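You operate a simulated robot arm through the tools that you are given. There is no shell and no other tool. Be economical: measure what you need, move in short steps, check, and stop when the job is done.

The job below is to be done with a simulated two-armed robot. You get a single attempt, and the scene is never put back.

TASK
Hold the glass dish on the blue table top steady with one hand and put the dropper in it with the other.

Only the result counts: the job must be done as asked and must still hold three seconds after the hand-in. Knocking over, shifting, dropping, spilling or breaking anything else fails it.

THE ROBOT
Two 7-joint arms with two-finger parallel grippers on one trunk, on a base that drives. Base frame: it is fixed to the floor where the robot stands at the start and does not move with it; the origin is under the middle of the robot, x ahead of it, y to its left, z up; the surface under the hand at the start is at about z = 940. Lengths are in mm, angles in rad, forces in N, time in s.
The left shoulder is at the start at [70, 133, 1201], the right one opposite. With the tool pointing down near the work surface each hand reaches from about 200 to 660 mm from the robot's upright axis, wherever it stands, measured 20 degrees to its own side. Places, roughly: glass dish [2750, -250, 1000]. Payload 1.57 kg a hand.
The tool frame of a hand sits at the grasp point between the pads (the TCP): z along the fingers, y along the line on which they close. The tips reach 30 mm beyond it. The gripper opens to 80 mm. The fingers are 17 mm wide and 12 mm thick; the gripper's body (40 by 82 mm) begins 80 mm behind the TCP.
Orientation is that of the tool frame in the base frame, as a unit quaternion [w, x, y, z]. With the fingers straight down and closing along the base's y, the tool's x points along the base's -x, its y along +y and its z along -z.

THE INTERFACE
- The arms move only by the tool nudge_tool. It takes "left_commands", "right_commands" or both (then of equal length, played together; a hand with none holds still); each is a list of rows, each an object of numbers (a shift or turn left out is 0, a gripper value left out holds the last): "tx", "ty", "tz": the shift along the base's x, y, z in cm; "wx", "wy", "wz": the turn, a rotation vector about the base's x, y, z in rad. In form: [{"tx": .., "ty": .., "tz": .., "wx": .., "wy": .., "wz": ..}, ...]. A call has 1 to 10 rows; each row is the pose to reach, as a shift and turn from the pose commanded when the call began. "left_gripper" and "right_gripper" are, for a hand that has rows, the opening, from 0 (shut) to 1 (fully open), set as the call begins (left out, the last holds). Each row takes 0.2 s and may step no farther than 50 mm and 0.15 rad from the row before; otherwise, or with a gripper value out of range, the whole call is refused. Where a pose cannot be reached the arm comes as near as it can. A force on the tool above 40 N (or 10 N above the force at the start of the call, whichever is more), or a blocked arm, ends the call early, and 0.2 s more pass. Each finger travels about 153 mm/s and halts on what it meets, pressing with about 35 N; the grip force reading is that of the motor and also rises with nothing between the fingers. The clock runs only during rows and for 0.2 s after the last one: add rows that repeat a pose to give the fingers time. The reply holds the time, the measured pose of the TCP, the force on the tool along the base axes, the opening and the grip force, in the units named above and with some noise, with the torque about the TCP (base axes, N m) and any sound that the robot's microphone picked up, and new pictures: "views" is both (left out), scene, wrist or none (wrist: the cameras of the hands that moved).
- Cameras (640 x 400 px; columns grow to the right, rows downward): "scene" is now at [134.8, -23.2, 1426.7]; the picture's right is [-0.27, -0.96, 0.00], its down [-0.58, 0.16, -0.80] and it looks along [0.77, -0.21, -0.60] (base axes); focal length 288 px, centre (320, 200). "left" rides on the left gripper at [72, 7, -122] in its tool frame; the picture's right is [-0.09, 1.00, 0.00], its down [-0.84, -0.08, -0.54] and it looks along [-0.54, -0.05, 0.84] (tool axes); focal length 238 px, centre (320, 200). "right" rides on the right gripper at [72, -7, -122] in its tool frame; the picture's right is [0.09, 1.00, 0.00], its down [-0.84, 0.08, -0.54] and it looks along [-0.54, 0.05, 0.84] (tool axes); focal length 238 px, centre (320, 200).
- lift_body(by): slides the trunk up (or, below 0, down) by that many mm; the arms and the scene camera ride with it, the base frame stays. It gives what a move gives, with no picture.
- steer(legs): drives the robot by 1 to 6 legs, each [ahead, left, turn to the left] in mm, mm and rad, along the robot's own axes; the way and the turn of a leg run together, so that a leg with both is an arc; at most 1500 mm and 3.142 rad a leg. The arms and the cameras ride along, it lands a little off, and it stops where it bumps. It gives what a move gives, and a new picture of the scene camera.
- pan_tilt(pan, tilt): turns the head with the scene camera to pan (to the left, within 1.501 rad either way) and tilt (down, from -0.506 to 1.204), counted from straight ahead of the robot. It gives what a move gives, and a new picture of the scene camera.
- measure_at(camera, pixels): for up to 12 pixels [column, row] of the newest picture of that camera ("zoom" is the newest enlarged one), the place [x, y, z] in the base frame of the surface seen there, good to about 3 mm. It takes no simulated time.
- zoom(camera, box): a new picture of the part [left, top, right, bottom] of that camera's present view, enlarged. It takes no simulated time.
- hand_in(): hands the job in; it is judged then, once.

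Keep the steps short. Do not move on a guess: measure, check each grasp and each placing, and mend mistakes. In all there are 80 turns and 260 pictures (those below and enlarged ones count). Leave the grippers open and the arms clear of the work at the hand-in unless told otherwise, and finish with a single line.

The tools are called after "Request:" as name(argument=value, ...) on one line, values as JSON. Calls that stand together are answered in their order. nudge_tool: Moves the arms, as the interface text tells. Its arguments: {"type":"object","properties":{"left_commands":{"type":"array","items":{"type":"object","properties":{"tx":{"type":"number"},"ty":{"type":"number"},"tz":{"type":"number"},"wx":{"type":"number"},"wy":{"type":"number"},"wz":{"type":"number"}}}},"left_gripper":{"type":"number"},"right_commands":{"type":"array","items":{"type":"object","properties":{"tx":{"type":"number"},"ty":{"type":"number"},"tz":{"type":"number"},"wx":{"type":"number"},"wy":{"type":"number"},"wz":{"type":"number"}}}},"right_gripper":{"type":"number"},"views":{"type":"string","enum":["both","scene","wrist","none"]}},"required":[]} The other tools are called the same way: lift_body (by) slides the trunk up or down; steer (legs) drives the base; pan_tilt (pan, tilt) turns the head that bears the scene camera; measure_at (camera, pixels) gives the place of the surface under pixels of a picture; zoom (camera, box) takes an enlarged picture of a part of a camera's view; hand_in () hands the job in.

At the start:

```text
time_s: 0.0
left_tcp_pos: [446.9, 2.7, 1219.0]
left_orientation: [0.0, 0.0, 1.0, 0.0]
left_ft_force: [0.1, 1.2, -0.4]
left_moment: [0.01, -0.01, -0.03]
left_opening: 79.9
left_grasp_force: 0.0
right_tcp_pos: [426.2, -331.3, 1247.8]
right_orientation: [0.0, 0.0, 1.0, 0.0]
right_ft_force: [-0.3, -1.0, -0.2]
right_moment: [-0.02, 0.02, -0.02]
right_opening: 80.1
right_grasp_force: 0.2
trunk travel left (down, up): [-775.0, 165.0]
robot x, y, heading: [-2.2, -1.7, 0.0]
head pan, tilt: [-0.269, 0.649]
```

scene: 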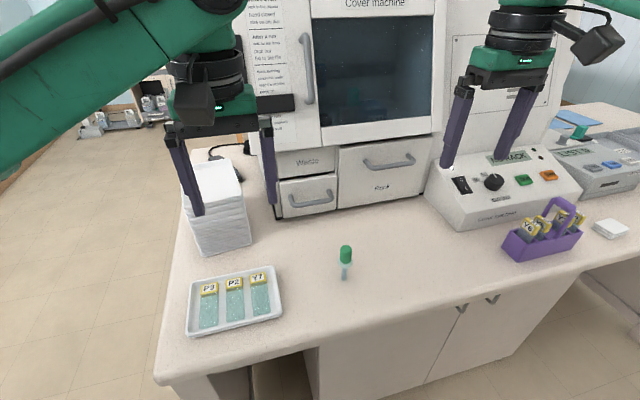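
right: 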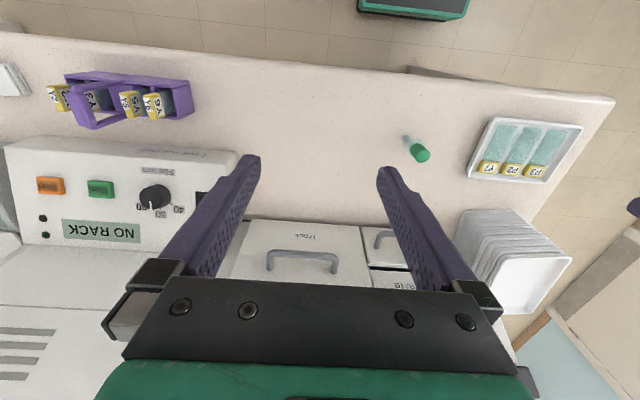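
left: 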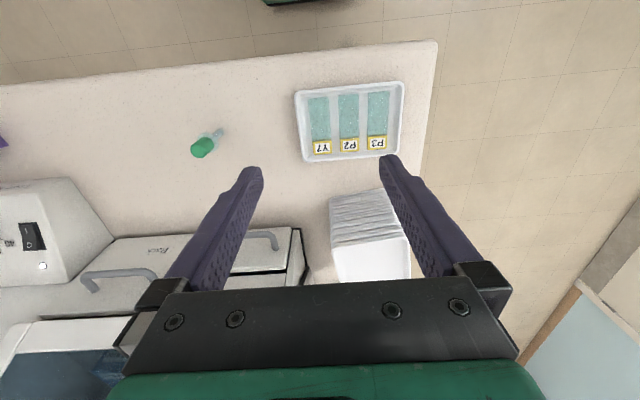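

I see the green-capped dropper standing near scene pixel (346,260). I'll enlarge it and measure it and its surroundings.

Request:
zoom(camera="scene", box=[300, 230, 396, 290])

Request:
measure_at(camera="scene", pixels=[[346, 249], [346, 260], [344, 270], [344, 278], [344, 285], [380, 300], [300, 335], [390, 190], [220, 230], [280, 280], [510, 250], [170, 380]])

Request:
measure_at(camera="right", pixels=[[421, 155], [415, 147], [407, 139], [440, 180]])

```text
6.67 times, centred on (348, 260) of scene
```

zoom: 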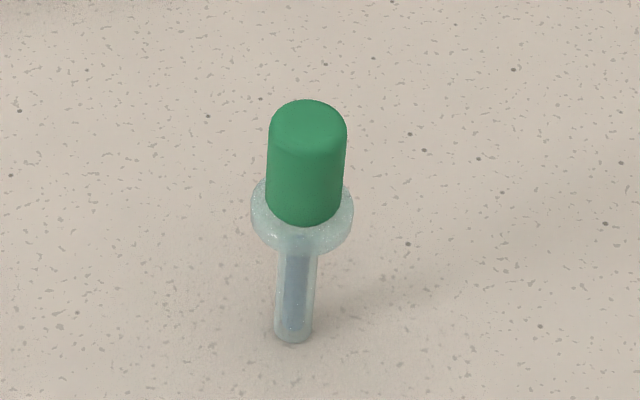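

```text
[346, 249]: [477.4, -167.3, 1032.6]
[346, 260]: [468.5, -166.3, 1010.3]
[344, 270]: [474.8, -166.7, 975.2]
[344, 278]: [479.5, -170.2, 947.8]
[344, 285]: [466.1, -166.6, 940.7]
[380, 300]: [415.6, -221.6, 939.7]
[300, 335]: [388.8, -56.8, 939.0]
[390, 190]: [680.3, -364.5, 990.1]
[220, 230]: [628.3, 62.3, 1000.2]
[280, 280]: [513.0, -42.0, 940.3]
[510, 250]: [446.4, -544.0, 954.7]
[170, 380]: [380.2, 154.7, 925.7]
```

```text
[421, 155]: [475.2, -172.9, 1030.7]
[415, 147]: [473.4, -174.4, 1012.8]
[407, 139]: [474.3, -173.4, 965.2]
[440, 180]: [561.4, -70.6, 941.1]
```

The dropper stands upright around (477,-170), with its cap top at about z 1034. I'll measure the cap, flange and stem in the zoom to choose a grip height.

Request:
measure_at(camera="zoom", pixels=[[308, 105], [308, 130], [308, 160], [306, 215], [303, 232], [303, 244], [260, 205], [346, 205], [295, 265], [293, 330], [272, 150], [342, 150]])

Request:
zoom(camera="right", box=[372, 120, 468, 180])

```text
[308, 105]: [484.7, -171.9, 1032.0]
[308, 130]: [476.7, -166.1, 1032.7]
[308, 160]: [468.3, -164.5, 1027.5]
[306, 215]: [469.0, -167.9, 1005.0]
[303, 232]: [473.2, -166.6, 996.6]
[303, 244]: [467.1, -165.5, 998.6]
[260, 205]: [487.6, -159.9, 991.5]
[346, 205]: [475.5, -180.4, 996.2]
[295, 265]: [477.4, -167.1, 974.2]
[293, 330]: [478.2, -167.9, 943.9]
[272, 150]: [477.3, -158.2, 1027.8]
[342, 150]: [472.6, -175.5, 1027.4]
```

```text
6.67 times, centred on (420, 150) of right
```

zoom: 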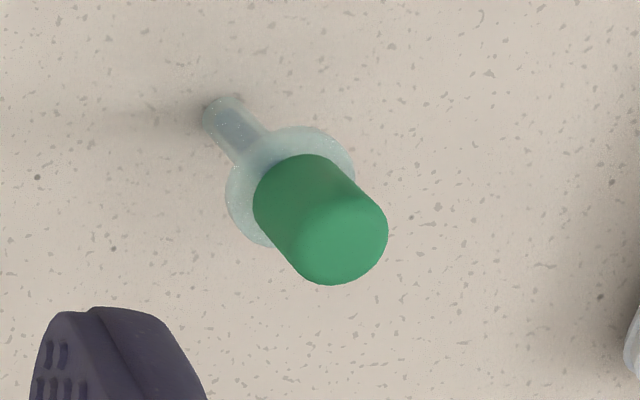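

The cap axis is at about (478,-169), with the cap spanning z 1000–1033 and the flange top at about 998. I'll bring the open right hand above it and shift the left hand out of the way.

Request:
nudge_tool(right_commands=[{"tx": 1.3, "ty": 4, "tz": -1}, {"tx": 2.6, "ty": 8, "tz": -3}, {"tx": 3.9, "ty": 12, "tz": -6}, {"tx": 5.2, "ty": 16.2, "tz": -8}, {"tx": 5.2, "ty": 16.2, "tz": -11.5}, {"tx": 5.2, "ty": 16.2, "tz": -14}, {"tx": 5.2, "ty": 16.2, "tz": -14}], left_commands=[{"ty": 3}, {"ty": 6}, {"ty": 9}, {"ty": 12}, {"ty": 12}, {"ty": 12}, {"ty": 12}], right_gripper=1)

```text
refused: row 3 steps farther than a row can; nothing moved
```

Row 3 stepped too far, so I'll use smaller steps.

Request:
nudge_tool(right_commands=[{"tx": 1.3, "ty": 4, "tz": -1}, {"tx": 2.6, "ty": 8, "tz": -2.5}, {"tx": 3.9, "ty": 12, "tz": -4}, {"tx": 5.2, "ty": 16.2, "tz": -6}, {"tx": 5.2, "ty": 16.2, "tz": -10}, {"tx": 5.2, "ty": 16.2, "tz": -14}, {"tx": 5.2, "ty": 16.2, "tz": -14}], left_commands=[{"ty": 3}, {"ty": 6}, {"ty": 9}, {"ty": 12}, {"ty": 12}, {"ty": 12}, {"ty": 12}], right_gripper=1)

```text
time_s: 1.6
left_tcp_pos: [444.9, 123.1, 1218.8]
left_orientation: [0.0, 0.0, 1.0, -0.001]
left_ft_force: [0.5, -0.1, 0.1]
left_moment: [-0.03, 0.0, -0.01]
left_opening: 80.1
left_grasp_force: 0.0
right_tcp_pos: [477.8, -166.8, 1106.8]
right_orientation: [0.0, 0.0, 1.0, -0.001]
right_ft_force: [0.6, 0.1, 0.3]
right_moment: [-0.02, -0.01, 0.01]
right_opening: 80.1
right_grasp_force: 0.0
trunk travel left (down, up): [-775.0, 165.0]
robot x, y, heading: [-0.3, 1.9, 0.003]
head pan, tilt: [-0.269, 0.649]
```

scene: 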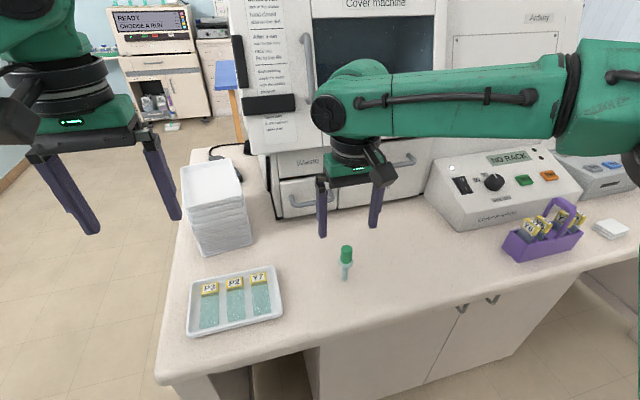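
right: 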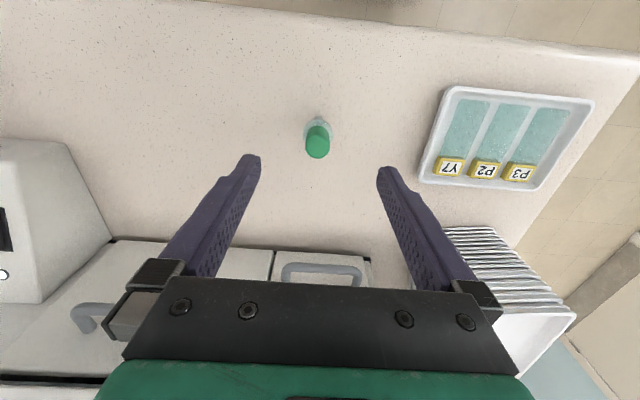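
left: 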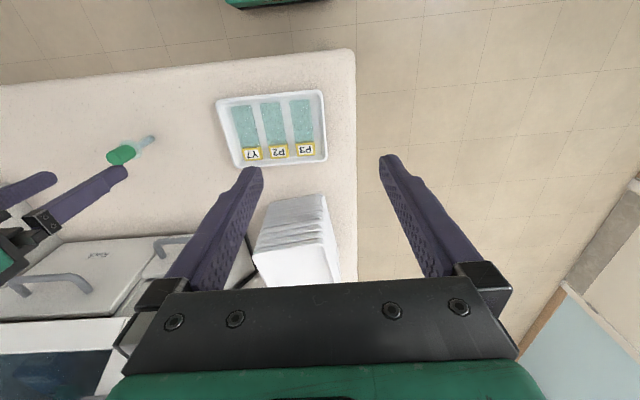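

The right hand is above the dropper. I'll measure the cap again from the wrist camera, at about (317,145), before going down.

Request:
zoom(camera="right", box=[272, 105, 368, 165])

Request:
measure_at(camera="right", pixels=[[317, 150], [307, 143], [328, 143], [317, 158], [317, 138]])

Request:
measure_at(camera="scene", pixels=[[346, 249], [227, 75], [160, 30], [20, 380], [160, 160]])

```text
6.67 times, centred on (320, 135) of right
```

zoom: 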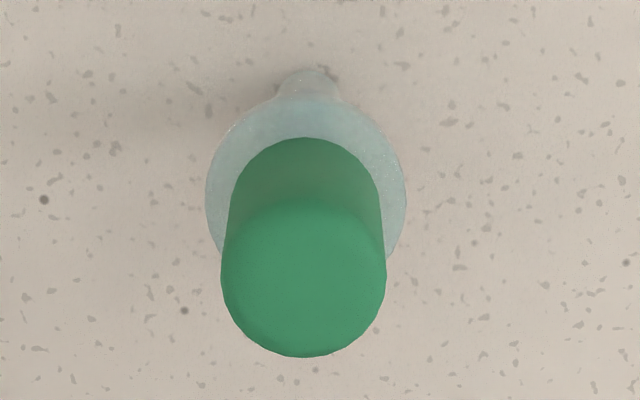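

```text
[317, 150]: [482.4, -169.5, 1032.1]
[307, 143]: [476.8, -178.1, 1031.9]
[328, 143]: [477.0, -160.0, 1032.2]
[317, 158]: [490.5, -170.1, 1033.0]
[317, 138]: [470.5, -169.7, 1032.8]
```

```text
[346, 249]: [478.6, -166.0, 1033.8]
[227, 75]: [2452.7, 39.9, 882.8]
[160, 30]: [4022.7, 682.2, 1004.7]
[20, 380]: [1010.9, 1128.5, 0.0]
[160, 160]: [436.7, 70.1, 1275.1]
```

The cap centre is at (480,-169) and its top at z 1032.5. I'll lower the hand to TCP z ≈ 1034, which puts the tips near 1004, just above the flange.

Request:
nudge_tool(right_commands=[{"tx": 0.2, "ty": -0.25, "tz": -2.5}, {"tx": 0.2, "ty": -0.25, "tz": -5}, {"tx": 0.2, "ty": -0.25, "tz": -7.3}, {"tx": 0.2, "ty": -0.25, "tz": -7.3}], views="wrist")

```text
time_s: 2.6
left_tcp_pos: [444.8, 121.9, 1219.5]
left_orientation: [-0.001, 0.001, 1.0, -0.001]
left_ft_force: [-0.5, -0.6, -0.4]
left_moment: [-0.01, -0.03, 0.02]
left_opening: 79.8
left_grasp_force: 0.1
right_tcp_pos: [479.8, -169.2, 1033.6]
right_orientation: [0.0, 0.001, 1.0, 0.0]
right_ft_force: [-0.2, 0.1, -0.3]
right_moment: [0.03, 0.0, 0.0]
right_opening: 79.9
right_grasp_force: 0.0
trunk travel left (down, up): [-775.0, 165.0]
robot x, y, heading: [1.1, 0.4, 0.004]
head pan, tilt: [-0.269, 0.649]
```

right: 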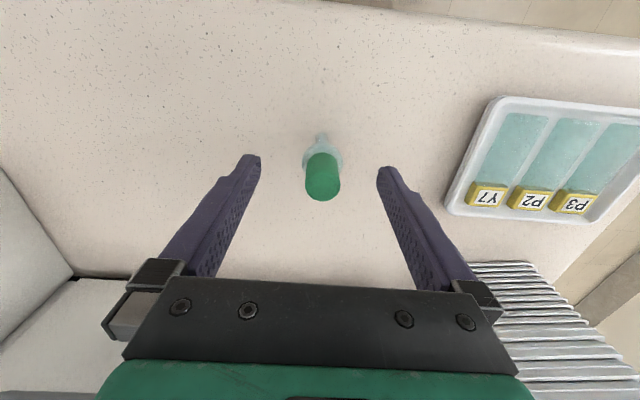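

The cap is centred between the fingers. I'll close to about 14 mm commanded and hold the pose.

Request:
nudge_tool(right_commands=[{}, {}, {}, {}], right_gripper=0.18)

```text
time_s: 3.6
left_tcp_pos: [445.4, 121.6, 1219.5]
left_orientation: [0.0, -0.001, 1.0, 0.0]
left_ft_force: [0.2, 0.2, 0.4]
left_moment: [-0.03, 0.03, -0.03]
left_opening: 80.1
left_grasp_force: 0.1
right_tcp_pos: [479.6, -169.7, 1034.0]
right_orientation: [0.0, 0.0, 1.0, 0.0]
right_ft_force: [0.3, 0.2, 0.7]
right_moment: [-0.04, 0.01, -0.02]
right_opening: 19.3
right_grasp_force: 33.5
trunk travel left (down, up): [-775.0, 165.0]
robot x, y, heading: [0.4, -0.5, 0.001]
head pan, tilt: [-0.269, 0.649]
```

scene: 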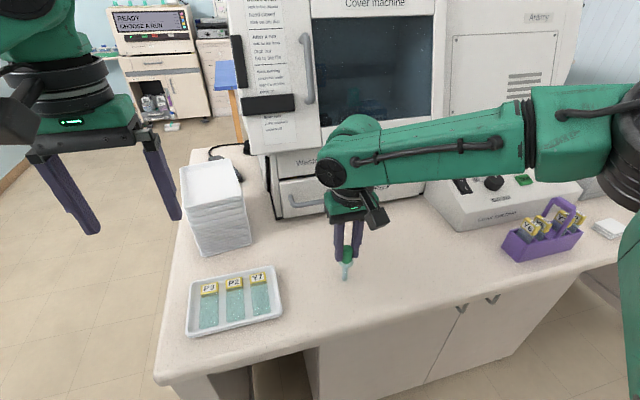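
right: 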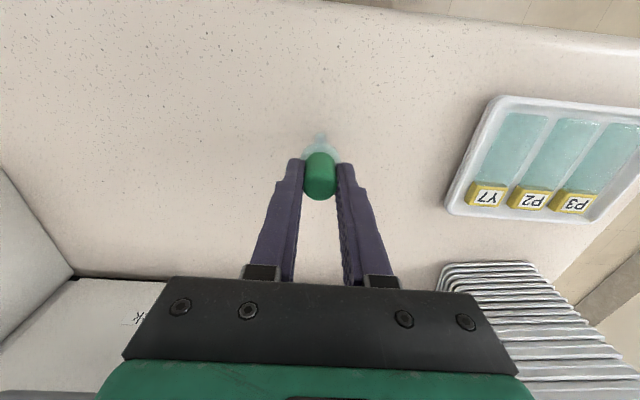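

The cap is gripped at 19.3 mm and 33 N. I'll lift straight up, then draw the hand back clear of the bench.

Request:
nudge_tool(right_commands=[{"tz": 2}, {"tz": 6}, {"tz": 10}, {"tz": 14}, {"tz": 18}, {"tz": 22}, {"tz": 22, "tx": -4, "ty": -1.5}, {"tz": 22, "tx": -8, "ty": -3}, {"tz": 22, "tx": -12, "ty": -5}, {"tz": 22, "tx": -16, "ty": -7}])

```text
time_s: 5.8
left_tcp_pos: [443.0, 120.4, 1220.9]
left_orientation: [0.0, 0.001, 1.0, 0.001]
left_ft_force: [0.9, -0.8, -0.2]
left_moment: [0.03, -0.03, 0.0]
left_opening: 79.9
left_grasp_force: 0.0
right_tcp_pos: [316.2, -243.1, 1252.7]
right_orientation: [0.0, 0.0, 1.0, 0.001]
right_ft_force: [-0.9, 0.0, 0.1]
right_moment: [0.05, -0.03, -0.02]
right_opening: 19.7
right_grasp_force: 33.9
right hand out of reach, approached as far as the arm can: row 6
trunk travel left (down, up): [-775.0, 165.0]
robot x, y, heading: [-0.0, -0.6, 0.002]
head pan, tilt: [-0.269, 0.649]
```

scene: 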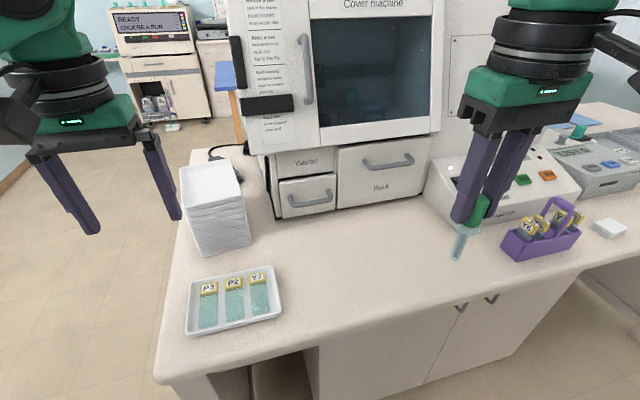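
right: 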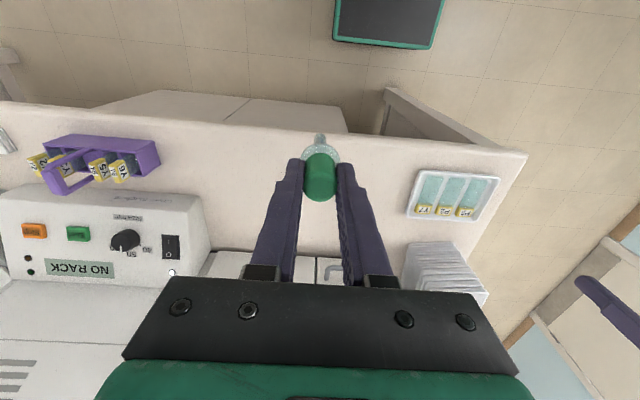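

The dropper is held. I'll tuck the left hand, then look left to plan the drive round the bench.

Request:
nudge_tool(left_commands=[{"tx": -4}, {"tx": -8}, {"tx": -12, "ty": 1}, {"tx": -13, "ty": 3}], views="none")

Request:
pan_tilt(pan=0.6, tilt=0.4)

```text
time_s: 6.8
left_tcp_pos: [316.3, 154.5, 1219.6]
left_orientation: [0.0, 0.0, 1.0, 0.0]
left_ft_force: [-0.9, -0.1, 0.6]
left_moment: [-0.04, -0.01, 0.03]
left_opening: 80.0
left_grasp_force: 0.0
right_tcp_pos: [318.8, -239.2, 1253.0]
right_orientation: [0.0, 0.0, 1.0, -0.002]
right_ft_force: [0.0, 0.1, -0.9]
right_moment: [0.0, -0.02, 0.03]
right_opening: 19.8
right_grasp_force: 33.3
trunk travel left (down, up): [-775.0, 165.0]
robot x, y, heading: [-1.0, 1.9, 0.0]
head pan, tilt: [-0.269, 0.649]
```

```text
time_s: 8.0
left_tcp_pos: [315.8, 153.1, 1219.0]
left_orientation: [0.0, 0.0, 1.0, 0.0]
left_ft_force: [0.3, 0.5, 0.0]
left_moment: [0.0, 0.03, -0.02]
left_opening: 80.1
left_grasp_force: 0.0
right_tcp_pos: [318.7, -240.8, 1253.6]
right_orientation: [0.0, 0.001, 1.0, 0.0]
right_ft_force: [0.4, -0.1, 0.1]
right_moment: [-0.01, -0.05, -0.04]
right_opening: 19.7
right_grasp_force: 33.4
trunk travel left (down, up): [-775.0, 165.0]
robot x, y, heading: [-0.6, -1.8, -0.001]
head pan, tilt: [0.6, 0.4]
```

scene: 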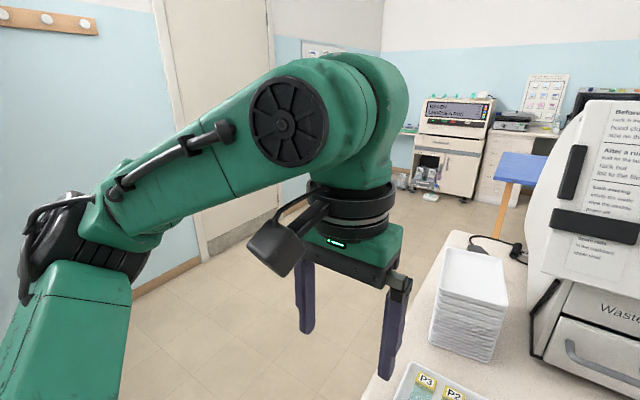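

A wall with a door is on the left. I'll measure it, the floor and the visible table corners.

Request:
measure_at(camera="scene", pixels=[[195, 265], [260, 230], [520, 165], [500, 180], [495, 225], [545, 155], [440, 280], [450, 235], [410, 180], [445, 190], [230, 330], [420, 320]])

```text
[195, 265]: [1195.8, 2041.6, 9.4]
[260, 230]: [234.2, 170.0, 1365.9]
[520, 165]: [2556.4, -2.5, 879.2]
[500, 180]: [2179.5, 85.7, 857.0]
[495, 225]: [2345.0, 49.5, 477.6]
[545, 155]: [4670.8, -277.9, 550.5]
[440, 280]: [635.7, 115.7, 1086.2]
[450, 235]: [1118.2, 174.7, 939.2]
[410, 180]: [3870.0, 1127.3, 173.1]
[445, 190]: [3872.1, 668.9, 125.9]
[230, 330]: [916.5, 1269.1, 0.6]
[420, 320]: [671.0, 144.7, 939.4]
```

The corridor is clear from about y 200 to 2000. The blue table top is at z ≈ 880 with its left edge near y ≈ 85. I'll back off, move left, then go ahead.

Request:
steer(legs=[[-250, 0, 0], [0, 1000, 0], [1200, 0, 0]])

Request:
pan_tilt(pan=-0.6, tilt=0.4)

```text
time_s: 20.1
left_tcp_pos: [1256.8, 1119.2, 1219.3]
left_orientation: [0.001, 0.013, 1.0, 0.0]
left_ft_force: [1.2, -0.8, -0.5]
left_moment: [0.01, 0.0, -0.04]
left_opening: 80.1
left_grasp_force: 0.1
right_tcp_pos: [1250.3, 724.5, 1253.0]
right_orientation: [0.001, 0.013, 1.0, 0.0]
right_ft_force: [0.9, 0.1, -0.1]
right_moment: [0.01, 0.0, 0.0]
right_opening: 19.6
right_grasp_force: 33.7
trunk travel left (down, up): [-775.0, 165.0]
robot x, y, heading: [937.4, 975.2, -0.028]
head pan, tilt: [0.6, 0.4]
```

scene: 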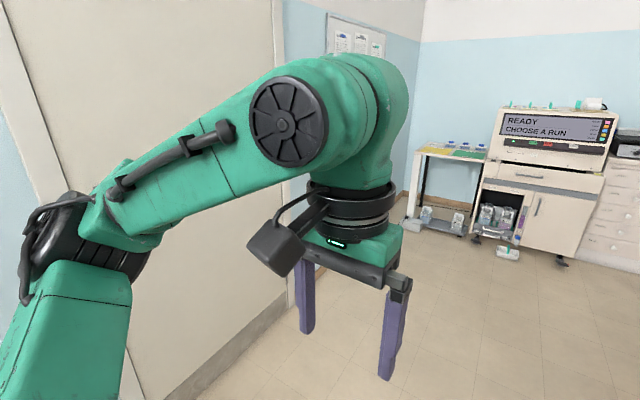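

```text
time_s: 21.5
left_tcp_pos: [1258.4, 1119.4, 1219.5]
left_orientation: [0.0, 0.012, 1.0, 0.0]
left_ft_force: [0.1, -1.1, -0.2]
left_moment: [0.01, -0.04, 0.02]
left_opening: 80.0
left_grasp_force: 0.1
right_tcp_pos: [1250.7, 724.2, 1253.2]
right_orientation: [0.001, 0.012, 1.0, -0.001]
right_ft_force: [-0.9, 0.1, 0.5]
right_moment: [0.02, 0.01, -0.02]
right_opening: 19.7
right_grasp_force: 33.4
trunk travel left (down, up): [-775.0, 165.0]
robot x, y, heading: [938.0, 976.3, -0.026]
head pan, tilt: [-0.6, 0.4]
```

scene: 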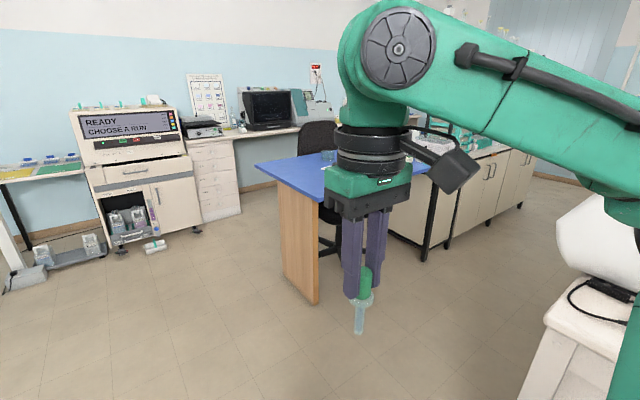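

The blue table is ahead with a chair behind it, and the dish is near (328,155). I'll drive further ahead and turn right towards the table's left edge for a closer look.

Request:
steer(legs=[[1300, 0, 0], [0, 0, -0.75]])

Request:
pan_tilt(pan=0.0, tilt=0.5)

```text
time_s: 30.0
left_tcp_pos: [2570.4, 849.4, 1219.6]
left_orientation: [-0.001, 0.367, 0.93, 0.0]
left_ft_force: [0.0, -0.6, -0.2]
left_moment: [0.01, -0.01, 0.0]
left_opening: 80.0
left_grasp_force: 0.0
right_tcp_pos: [2303.7, 560.2, 1252.9]
right_orientation: [0.0, 0.366, 0.93, 0.0]
right_ft_force: [0.0, -0.3, -0.3]
right_moment: [-0.02, 0.0, -0.03]
right_opening: 19.8
right_grasp_force: 33.1
trunk travel left (down, up): [-775.0, 165.0]
robot x, y, heading: [2232.5, 956.6, -0.752]
head pan, tilt: [-0.6, 0.4]
```

scene: 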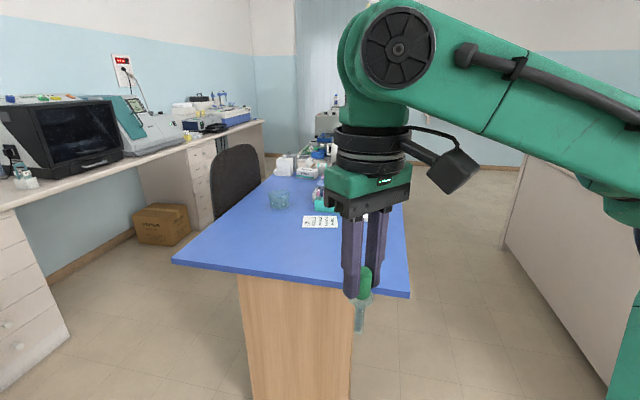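

```text
time_s: 31.0
left_tcp_pos: [2569.0, 850.4, 1220.2]
left_orientation: [0.0, 0.366, 0.93, 0.0]
left_ft_force: [-0.1, -0.7, -0.2]
left_moment: [-0.01, 0.0, -0.01]
left_opening: 80.2
left_grasp_force: 0.1
right_tcp_pos: [2302.2, 561.6, 1253.0]
right_orientation: [-0.001, 0.367, 0.93, 0.0]
right_ft_force: [0.5, 0.1, 0.5]
right_moment: [-0.02, -0.01, -0.03]
right_opening: 19.8
right_grasp_force: 33.4
trunk travel left (down, up): [-775.0, 165.0]
robot x, y, heading: [2236.2, 953.5, -0.752]
head pan, tilt: [0.0, 0.499]
```

scene: 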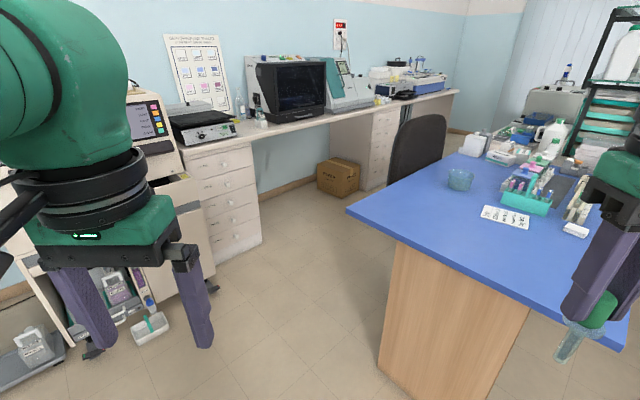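

Request:
zoom(camera="scene", box=[380, 130, 620, 280])

Request:
measure_at(camera="scene", pixels=[[349, 209], [472, 183], [450, 183], [460, 172], [460, 188], [485, 212], [505, 205], [400, 195], [490, 250], [415, 160], [475, 145], [617, 345]])

```text
2.67 times, centred on (500, 205) of scene
```

zoom: 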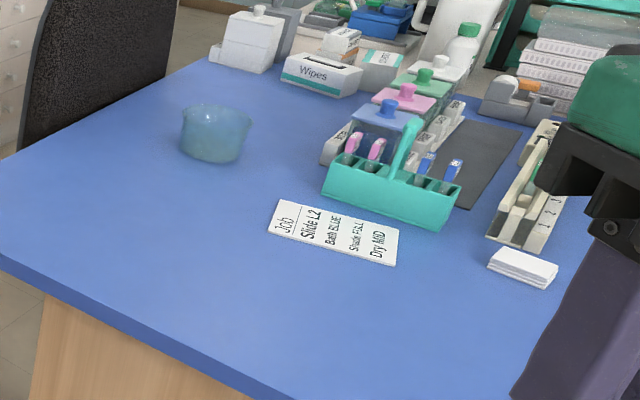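

```text
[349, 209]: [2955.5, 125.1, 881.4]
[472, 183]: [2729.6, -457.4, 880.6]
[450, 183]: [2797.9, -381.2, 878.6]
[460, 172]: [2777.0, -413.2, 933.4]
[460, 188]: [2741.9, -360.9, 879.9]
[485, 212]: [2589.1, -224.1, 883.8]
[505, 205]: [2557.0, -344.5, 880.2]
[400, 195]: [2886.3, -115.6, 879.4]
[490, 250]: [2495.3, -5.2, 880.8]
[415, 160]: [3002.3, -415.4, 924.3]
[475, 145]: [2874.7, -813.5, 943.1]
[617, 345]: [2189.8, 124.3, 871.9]
```

The dish is near (2765,-395), and a chair stands on the +x side of the table. I'll measure the chair, the far bench front and the dish in more detail.

Request:
measure_at(camera="scene", pixels=[[395, 140], [392, 175], [420, 118], [444, 120], [443, 145], [225, 200], [255, 240], [340, 190], [370, 150], [455, 95], [330, 160], [210, 290]])

Request:
measure_at(camera="zoom", pixels=[[183, 112], [249, 117], [215, 105], [212, 128], [190, 150], [240, 155], [212, 164], [212, 145], [200, 130], [230, 130], [35, 60], [345, 130]])

```text
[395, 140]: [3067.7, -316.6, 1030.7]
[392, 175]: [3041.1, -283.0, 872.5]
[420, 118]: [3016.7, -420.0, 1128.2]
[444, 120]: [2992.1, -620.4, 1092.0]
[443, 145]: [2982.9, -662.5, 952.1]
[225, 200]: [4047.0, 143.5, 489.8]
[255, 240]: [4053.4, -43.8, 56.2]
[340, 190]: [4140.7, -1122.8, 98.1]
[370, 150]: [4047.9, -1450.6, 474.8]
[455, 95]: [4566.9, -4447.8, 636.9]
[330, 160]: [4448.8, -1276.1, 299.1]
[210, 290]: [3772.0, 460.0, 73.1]
```

```text
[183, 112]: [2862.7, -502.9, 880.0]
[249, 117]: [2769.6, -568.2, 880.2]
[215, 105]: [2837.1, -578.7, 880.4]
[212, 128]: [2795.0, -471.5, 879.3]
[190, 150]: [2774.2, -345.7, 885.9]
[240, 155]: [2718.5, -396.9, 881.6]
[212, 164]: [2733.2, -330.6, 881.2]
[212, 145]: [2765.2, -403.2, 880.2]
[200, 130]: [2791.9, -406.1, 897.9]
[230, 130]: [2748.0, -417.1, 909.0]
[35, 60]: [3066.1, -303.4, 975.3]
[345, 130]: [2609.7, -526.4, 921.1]
```

The chair back spans y from −283 to −660 at x ≈ 3000–3070. The dish looks reachable from the table's +x edge near y ≈ 0, beside the chair. I'll drive to about (3300,720) facing −y to see the floor there.

Request:
steer(legs=[[950, 569, 0], [0, 0, -0.8]])

Request:
pan_tilt(pan=0.0, tilt=0.7)

```text
time_s: 38.9
left_tcp_pos: [3486.1, 384.3, 1219.9]
left_orientation: [0.0, 0.705, 0.709, 0.0]
left_ft_force: [-0.8, 0.7, -1.3]
left_moment: [-0.01, 0.02, 0.01]
left_opening: 79.6
left_grasp_force: 0.1
right_tcp_pos: [3092.4, 378.2, 1254.3]
right_orientation: [-0.001, 0.705, 0.71, 0.0]
right_ft_force: [-0.8, -0.2, 0.3]
right_moment: [0.01, -0.01, -0.05]
right_opening: 19.6
right_grasp_force: 33.8
trunk travel left (down, up): [-775.0, 165.0]
robot x, y, heading: [3334.4, 698.9, -1.561]
head pan, tilt: [0.0, 0.499]
```

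scene: 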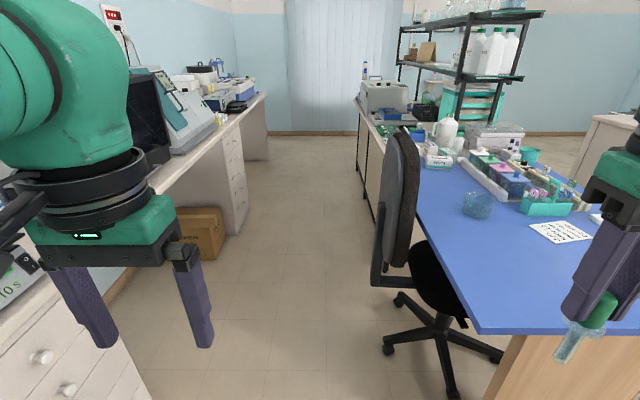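

```text
time_s: 39.6
left_tcp_pos: [3486.3, 384.4, 1219.1]
left_orientation: [0.0, 0.704, 0.71, 0.0]
left_ft_force: [-0.7, 0.4, -0.4]
left_moment: [-0.01, -0.02, 0.01]
left_opening: 80.2
left_grasp_force: 0.1
right_tcp_pos: [3092.4, 378.9, 1252.8]
right_orientation: [-0.001, 0.704, 0.71, 0.0]
right_ft_force: [0.6, 0.0, 0.0]
right_moment: [0.02, 0.0, -0.02]
right_opening: 19.8
right_grasp_force: 33.6
trunk travel left (down, up): [-775.0, 165.0]
robot x, y, heading: [3329.5, 701.1, -1.562]
head pan, tilt: [0.0, 0.7]
```

scene: 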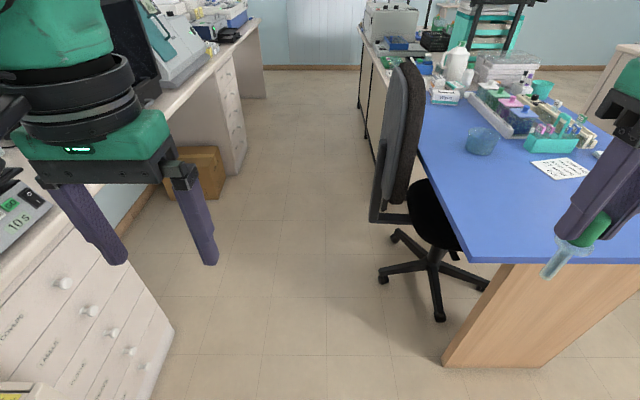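

Request:
zoom(camera="scene", box=[420, 90, 580, 190])

Request:
measure_at(camera="scene", pixels=[[439, 318], [381, 280], [398, 235], [483, 285], [376, 215], [408, 180], [445, 362], [520, 345], [465, 258], [440, 200], [540, 365], [165, 320]])

```text
4.00 times, centred on (500, 140) of scene
```

zoom: 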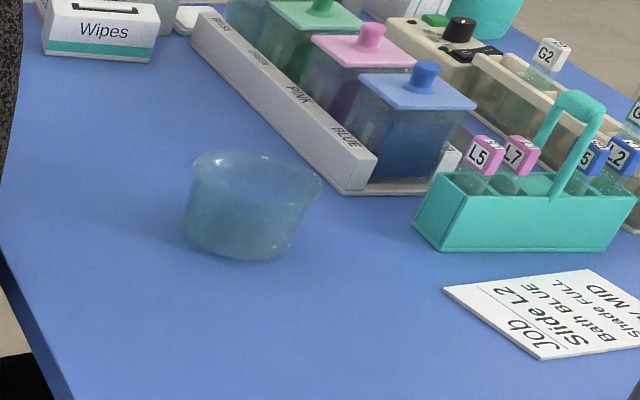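

```text
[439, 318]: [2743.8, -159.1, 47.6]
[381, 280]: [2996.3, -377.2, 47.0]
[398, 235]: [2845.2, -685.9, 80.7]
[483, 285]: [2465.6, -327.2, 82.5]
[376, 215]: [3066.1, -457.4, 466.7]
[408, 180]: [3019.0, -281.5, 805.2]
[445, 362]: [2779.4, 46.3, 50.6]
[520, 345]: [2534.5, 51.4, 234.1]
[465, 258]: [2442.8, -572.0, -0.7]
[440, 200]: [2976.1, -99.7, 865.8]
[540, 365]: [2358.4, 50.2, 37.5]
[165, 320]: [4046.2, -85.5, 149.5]
```

Chair feet and back measured: beside the table at x > 2980 and y > −250 is free. I'll measure the dish outline through nearby table points.

Request:
measure_at(camera="zoom", pixels=[[240, 264], [185, 245], [195, 258], [295, 258], [176, 235], [325, 185], [195, 165], [320, 190], [255, 158], [250, 170], [190, 200], [350, 185]])

Request:
zoom(camera="right", box=[260, 100, 380, 220])

```text
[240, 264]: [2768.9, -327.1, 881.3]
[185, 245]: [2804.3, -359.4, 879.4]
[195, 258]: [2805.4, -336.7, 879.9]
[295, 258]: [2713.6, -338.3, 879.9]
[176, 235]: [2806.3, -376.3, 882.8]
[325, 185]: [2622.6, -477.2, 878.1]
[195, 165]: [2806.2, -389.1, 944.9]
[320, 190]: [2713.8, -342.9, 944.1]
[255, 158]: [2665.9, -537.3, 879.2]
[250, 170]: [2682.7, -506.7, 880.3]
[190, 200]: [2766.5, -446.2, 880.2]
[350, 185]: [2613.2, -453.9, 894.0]
```

```text
3.33 times, centred on (320, 160) of right
```

zoom: 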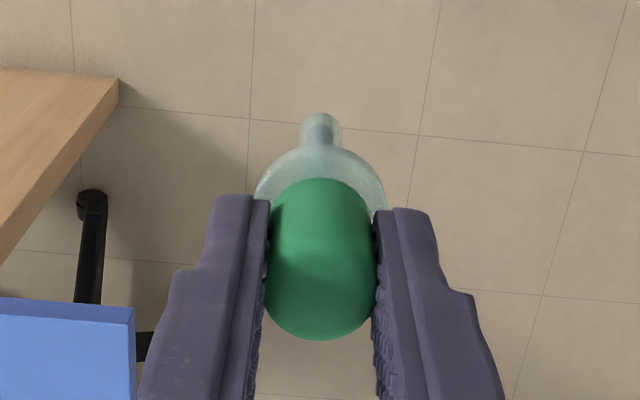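

The rim is at z≈945 with its centre near (2758,−370), and it's about 90–100 mm across, so I'll pinch its wall with the left hand. Next I'll look down at my own base and trunk to see how close I can stand to the table.

Request:
pan_tilt(pan=-0.3, tilt=1.2)

```text
time_s: 40.6
left_tcp_pos: [3485.0, 384.3, 1219.5]
left_orientation: [0.0, 0.705, 0.709, 0.001]
left_ft_force: [-0.6, 0.7, 0.3]
left_moment: [0.0, 0.01, -0.01]
left_opening: 80.1
left_grasp_force: 0.1
right_tcp_pos: [3091.4, 380.2, 1252.8]
right_orientation: [0.0, 0.704, 0.71, 0.001]
right_ft_force: [-0.1, -0.9, -0.1]
right_moment: [-0.01, 0.02, 0.01]
right_opening: 19.7
right_grasp_force: 33.8
trunk travel left (down, up): [-775.0, 165.0]
robot x, y, heading: [3332.0, 703.6, -1.559]
head pan, tilt: [-0.3, 1.201]
```

scene: 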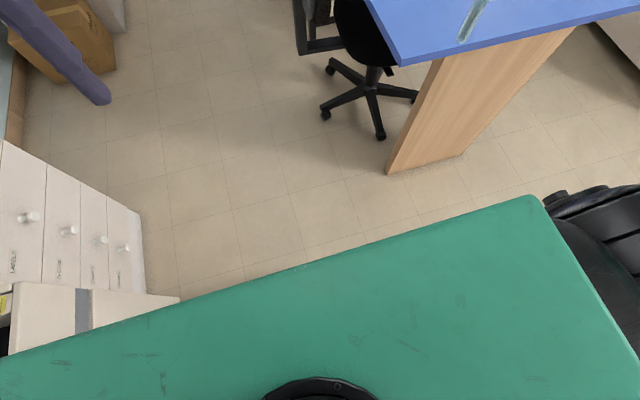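

A green shoulder deck fills the lower view. I'll measure its front edge and corners.

Request:
measure_at(camera="scene", pixels=[[300, 275], [525, 205], [500, 260], [30, 360], [620, 360], [590, 240], [320, 390], [400, 60]])

Request:
measure_at(camera="right", pixels=[[320, 20], [320, 60], [250, 15], [420, 15], [500, 30]])

```text
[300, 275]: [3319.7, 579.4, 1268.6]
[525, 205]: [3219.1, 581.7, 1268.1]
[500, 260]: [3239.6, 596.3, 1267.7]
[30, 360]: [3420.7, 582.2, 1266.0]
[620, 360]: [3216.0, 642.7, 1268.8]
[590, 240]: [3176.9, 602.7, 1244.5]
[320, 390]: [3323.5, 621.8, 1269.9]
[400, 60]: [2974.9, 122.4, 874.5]
```

```text
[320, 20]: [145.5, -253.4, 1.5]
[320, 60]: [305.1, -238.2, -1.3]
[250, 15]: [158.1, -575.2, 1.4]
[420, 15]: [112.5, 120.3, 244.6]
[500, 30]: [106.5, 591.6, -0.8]
```

In the older right-wrist picture my own base appears near (390,30). I'll measure its front edge there.

Request:
measure_at(camera="right", pixels=[[340, 35], [385, 44], [430, 45], [385, 10], [336, 10], [443, 10]])

```text
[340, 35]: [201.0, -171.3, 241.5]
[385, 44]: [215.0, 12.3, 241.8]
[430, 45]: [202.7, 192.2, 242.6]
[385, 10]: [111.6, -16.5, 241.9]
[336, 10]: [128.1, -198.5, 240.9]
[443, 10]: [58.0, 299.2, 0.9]
```

My base is about ±210 mm and 245 high, and the trunk deck reaches 120 mm ahead, so the base fits under the overhang. I'm aiming for about (3160,40) with heading −2.35. First I'll drive ahead and turn, then correct.

Request:
steer(legs=[[450, 0, 0], [0, 0, -0.787]])

Request:
pan_tilt(pan=0.0, tilt=0.8)

```text
time_s: 45.3
left_tcp_pos: [3216.7, -78.3, 1219.7]
left_orientation: [0.0, 0.925, 0.381, 0.0]
left_ft_force: [0.4, -0.3, 0.3]
left_moment: [-0.01, 0.02, -0.01]
left_opening: 80.0
left_grasp_force: 0.1
right_tcp_pos: [2937.9, 199.8, 1253.5]
right_orientation: [0.0, 0.925, 0.38, 0.0]
right_ft_force: [0.2, -0.1, 0.1]
right_moment: [-0.02, -0.02, -0.01]
right_opening: 19.9
right_grasp_force: 33.5
trunk travel left (down, up): [-775.0, 165.0]
robot x, y, heading: [3332.5, 254.2, -2.356]
head pan, tilt: [-0.3, 1.201]
```

scene: 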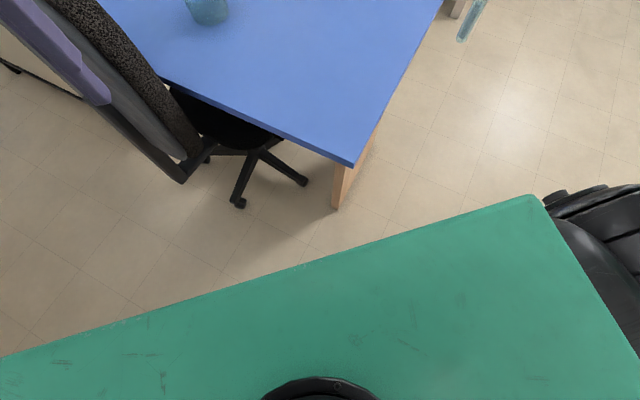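

```text
time_s: 46.2
left_tcp_pos: [3215.9, -78.6, 1220.1]
left_orientation: [0.0, 0.925, 0.379, 0.0]
left_ft_force: [-0.4, -0.2, -0.3]
left_moment: [0.0, -0.03, 0.03]
left_opening: 80.1
left_grasp_force: 0.0
right_tcp_pos: [2937.3, 200.3, 1253.1]
right_orientation: [0.0, 0.925, 0.38, 0.001]
right_ft_force: [0.0, 0.3, -0.3]
right_moment: [0.03, -0.02, -0.02]
right_opening: 20.0
right_grasp_force: 33.8
trunk travel left (down, up): [-775.0, 165.0]
robot x, y, heading: [3333.0, 254.2, -2.364]
head pan, tilt: [0.0, 0.799]
```

scene: 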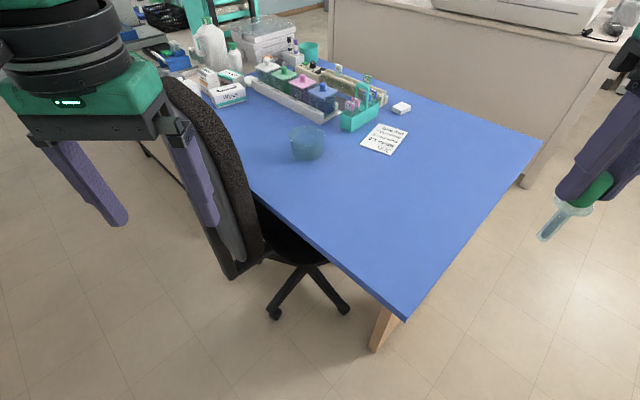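

Now I'll re-measure the chair back, table corner and dish from here before the last approach.

Request:
measure_at(camera="scene", pixels=[[165, 80], [200, 95], [225, 130], [250, 180], [258, 235], [272, 312], [345, 305], [405, 318], [340, 262], [308, 160], [290, 135], [325, 135]])

Request:
zoom(camera="scene", box=[268, 110, 348, 170])

```text
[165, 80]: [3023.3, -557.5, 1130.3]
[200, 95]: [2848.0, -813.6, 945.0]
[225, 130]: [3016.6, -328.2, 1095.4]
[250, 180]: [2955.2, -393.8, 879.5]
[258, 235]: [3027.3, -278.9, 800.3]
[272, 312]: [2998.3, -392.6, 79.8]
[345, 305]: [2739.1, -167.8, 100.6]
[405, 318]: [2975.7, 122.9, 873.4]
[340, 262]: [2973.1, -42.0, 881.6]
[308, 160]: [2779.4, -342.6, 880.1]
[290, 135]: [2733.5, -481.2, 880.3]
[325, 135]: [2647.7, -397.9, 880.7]
```

```text
6.67 times, centred on (308, 140) of scene
```

zoom: 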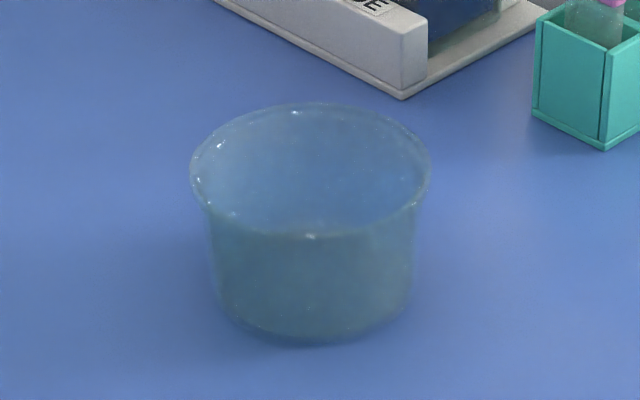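

The chair back tops out at z 1130. I'll lift the trunk 80 mm for clearance, bring the left hand inward, and measure the rim points.

Request:
measure_at(camera="zoom", pixels=[[193, 170], [428, 172], [310, 235], [310, 104], [245, 222], [390, 215], [230, 125], [400, 130], [310, 336], [312, 300], [215, 300], [412, 300]])

Request:
lift_body(by=80)

Request:
nudge_tool(left_commands=[{"tx": -2.3, "ty": 2.3}, {"tx": -4.6, "ty": 4.6}, {"tx": -4.6, "ty": 4.6}], views="none")

```text
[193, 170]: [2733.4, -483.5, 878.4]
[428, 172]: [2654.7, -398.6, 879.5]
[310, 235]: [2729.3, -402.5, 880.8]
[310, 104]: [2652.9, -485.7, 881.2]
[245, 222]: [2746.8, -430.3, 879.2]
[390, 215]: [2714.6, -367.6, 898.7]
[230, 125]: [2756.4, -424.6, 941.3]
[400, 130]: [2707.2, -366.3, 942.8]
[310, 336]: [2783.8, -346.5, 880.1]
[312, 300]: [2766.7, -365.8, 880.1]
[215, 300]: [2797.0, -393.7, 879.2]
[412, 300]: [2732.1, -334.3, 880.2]
```

```text
time_s: 47.4
left_tcp_pos: [3216.6, -77.7, 1299.2]
left_orientation: [-0.001, 0.925, 0.38, 0.001]
left_ft_force: [-0.8, 0.4, -0.8]
left_moment: [-0.02, 0.0, -0.05]
left_opening: 80.1
left_grasp_force: 0.1
right_tcp_pos: [2937.0, 200.4, 1333.4]
right_orientation: [0.001, 0.925, 0.381, 0.0]
right_ft_force: [0.8, 0.2, -0.1]
right_moment: [0.05, 0.0, 0.02]
right_opening: 20.0
right_grasp_force: 33.7
trunk travel left (down, up): [-855.0, 85.0]
robot x, y, heading: [3330.6, 252.9, -2.364]
head pan, tilt: [0.0, 0.799]
```

```text
time_s: 48.2
left_tcp_pos: [3170.8, -32.7, 1301.5]
left_orientation: [-0.001, 0.925, 0.381, 0.001]
left_ft_force: [-0.2, -1.2, -1.0]
left_moment: [0.01, -0.04, -0.01]
left_opening: 80.1
left_grasp_force: 0.0
right_tcp_pos: [2937.9, 199.5, 1333.8]
right_orientation: [-0.001, 0.925, 0.38, 0.0]
right_ft_force: [0.4, -0.4, 0.1]
right_moment: [-0.03, 0.0, 0.01]
right_opening: 19.8
right_grasp_force: 33.8
trunk travel left (down, up): [-855.0, 85.0]
robot x, y, heading: [3334.2, 252.8, -2.361]
head pan, tilt: [0.0, 0.799]
```

The dish centre is about (2756,−379) with a rim radius of about 49. I'll make the final approach of about 275 mm along my heading.

Request:
steer(legs=[[275, 30, 0.02]])

```text
time_s: 50.1
left_tcp_pos: [3007.5, -248.2, 1301.2]
left_orientation: [0.0, 0.921, 0.389, 0.0]
left_ft_force: [0.4, 0.1, -0.5]
left_moment: [0.0, 0.03, 0.06]
left_opening: 79.8
left_grasp_force: 0.1
right_tcp_pos: [2767.3, -20.1, 1334.8]
right_orientation: [0.001, 0.921, 0.389, -0.001]
right_ft_force: [0.5, 0.2, -0.7]
right_moment: [0.01, 0.02, 0.0]
right_opening: 20.0
right_grasp_force: 33.5
trunk travel left (down, up): [-855.0, 85.0]
robot x, y, heading: [3158.7, 36.7, -2.344]
head pan, tilt: [0.0, 0.799]
```

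scene: 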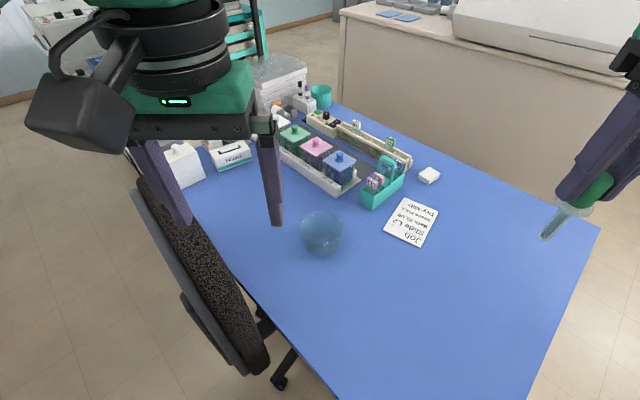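

I arrived at (3159,37) without a bump. In robot terms the dish centre is about 579 ahead and 2 left. I'll move the left hand forward over the table above the dish's left rim, leaning its body 0.25 rad outward.

Request:
nudge_tool(left_commands=[{"tx": -3.1, "ty": -2.35}, {"tx": -6.2, "ty": -4.7}, {"tx": -9.3, "ty": -7.0}, {"tx": -12.4, "ty": -9.4, "wx": 0.05, "wy": 0.05}, {"tx": -15.5, "ty": -11.8, "wx": 0.1, "wy": 0.1}, {"tx": -18.5, "ty": -14.1, "wx": 0.15, "wy": 0.15}, {"tx": -21.6, "ty": -16.5, "wx": 0.175, "wy": 0.18}, {"tx": -21.6, "ty": -16.5, "wx": 0.175, "wy": 0.18}], left_gripper=0.6)

```text
time_s: 51.9
left_tcp_pos: [2809.1, -411.1, 1295.0]
left_orientation: [-0.116, 0.914, 0.385, -0.05]
left_ft_force: [0.4, -0.2, -0.5]
left_moment: [0.06, 0.04, 0.02]
left_opening: 48.1
left_grasp_force: 0.1
left hand out of reach, approached as far as the arm can: row 7, 8
right_tcp_pos: [2768.0, -25.8, 1333.9]
right_orientation: [-0.001, 0.921, 0.389, 0.0]
right_ft_force: [0.1, -0.3, -0.1]
right_moment: [0.03, -0.01, 0.0]
right_opening: 20.0
right_grasp_force: 33.5
trunk travel left (down, up): [-855.0, 85.0]
robot x, y, heading: [3160.0, 35.0, -2.342]
head pan, tilt: [0.0, 0.799]
```

scene: 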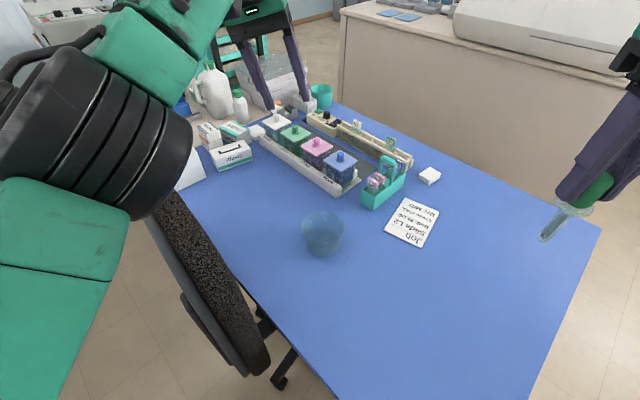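
left: 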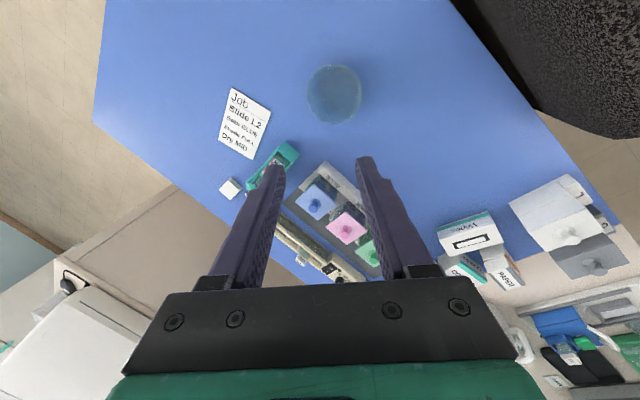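

The left hand reached its limit at this height. Before lowering anything, I'll measure the left elbow against the chair back and the dish from the left wrist camera.

Request:
measure_at(camera="scene", pixels=[[140, 205], [170, 180], [100, 100], [110, 230], [80, 290], [190, 130], [180, 215], [240, 300]])

Request:
measure_at(camera="left", pixels=[[334, 66], [334, 123], [308, 93], [361, 93], [334, 95], [470, 30], [520, 100]])

```text
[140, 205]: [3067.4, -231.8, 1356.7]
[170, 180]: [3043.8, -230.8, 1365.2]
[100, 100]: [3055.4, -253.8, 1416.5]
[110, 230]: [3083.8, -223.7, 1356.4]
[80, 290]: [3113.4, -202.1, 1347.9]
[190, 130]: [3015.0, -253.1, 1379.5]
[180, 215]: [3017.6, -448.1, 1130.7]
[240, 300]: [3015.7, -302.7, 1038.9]
```

```text
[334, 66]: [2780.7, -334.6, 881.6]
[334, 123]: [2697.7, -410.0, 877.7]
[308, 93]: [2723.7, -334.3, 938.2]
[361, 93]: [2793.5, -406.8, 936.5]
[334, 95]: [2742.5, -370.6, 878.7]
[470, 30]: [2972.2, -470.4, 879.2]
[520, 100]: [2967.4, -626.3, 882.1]
```

The elbow sits about 220 mm above the chair, so there's room. The rim side points give centre (2757,−373) and radius 50. I'll lower the trunk 90 mm.

Request:
lift_body(by=-90)

```text
time_s: 53.2
left_tcp_pos: [2808.6, -410.0, 1205.9]
left_orientation: [-0.116, 0.914, 0.386, -0.048]
left_ft_force: [0.3, -0.6, 0.3]
left_moment: [-0.03, -0.03, 0.02]
left_opening: 48.0
left_grasp_force: 0.1
right_tcp_pos: [2766.8, -24.9, 1243.1]
right_orientation: [0.0, 0.921, 0.389, 0.0]
right_ft_force: [-0.7, -0.2, -0.5]
right_moment: [-0.01, -0.01, 0.0]
right_opening: 19.7
right_grasp_force: 34.1
trunk travel left (down, up): [-765.0, 175.0]
robot x, y, heading: [3162.2, 34.8, -2.339]
head pan, tilt: [0.0, 0.799]
```

Left hand is now at z 1206. I'll descend 90 mm and check where it settles.

Request:
nudge_tool(left_commands=[{"tz": -3}, {"tz": -6}, {"tz": -9}, {"tz": -9}], views="wrist")

```text
time_s: 54.2
left_tcp_pos: [2785.2, -421.5, 1147.5]
left_orientation: [-0.123, 0.91, 0.39, -0.062]
left_ft_force: [0.1, -0.5, -0.5]
left_moment: [-0.04, 0.01, -0.03]
left_opening: 48.1
left_grasp_force: 0.0
left hand out of reach, approached as far as the arm can: row 1, 2, 3, 4
right_tcp_pos: [2765.3, -23.8, 1242.2]
right_orientation: [0.0, 0.922, 0.388, 0.0]
right_ft_force: [0.0, 0.2, -0.7]
right_moment: [0.0, -0.02, -0.02]
right_opening: 20.0
right_grasp_force: 33.9
trunk travel left (down, up): [-765.0, 175.0]
robot x, y, heading: [3163.1, 38.2, -2.343]
head pan, tilt: [0.0, 0.799]
```

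left: 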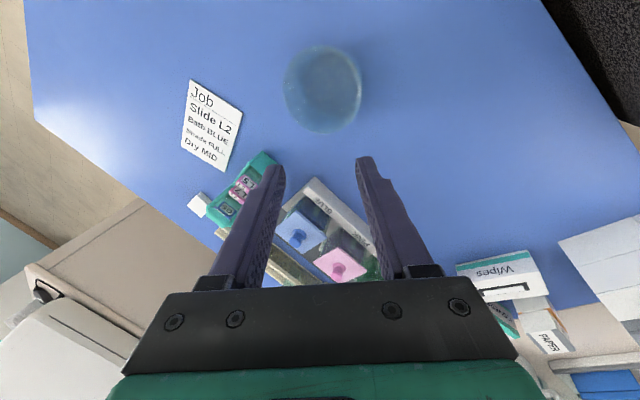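

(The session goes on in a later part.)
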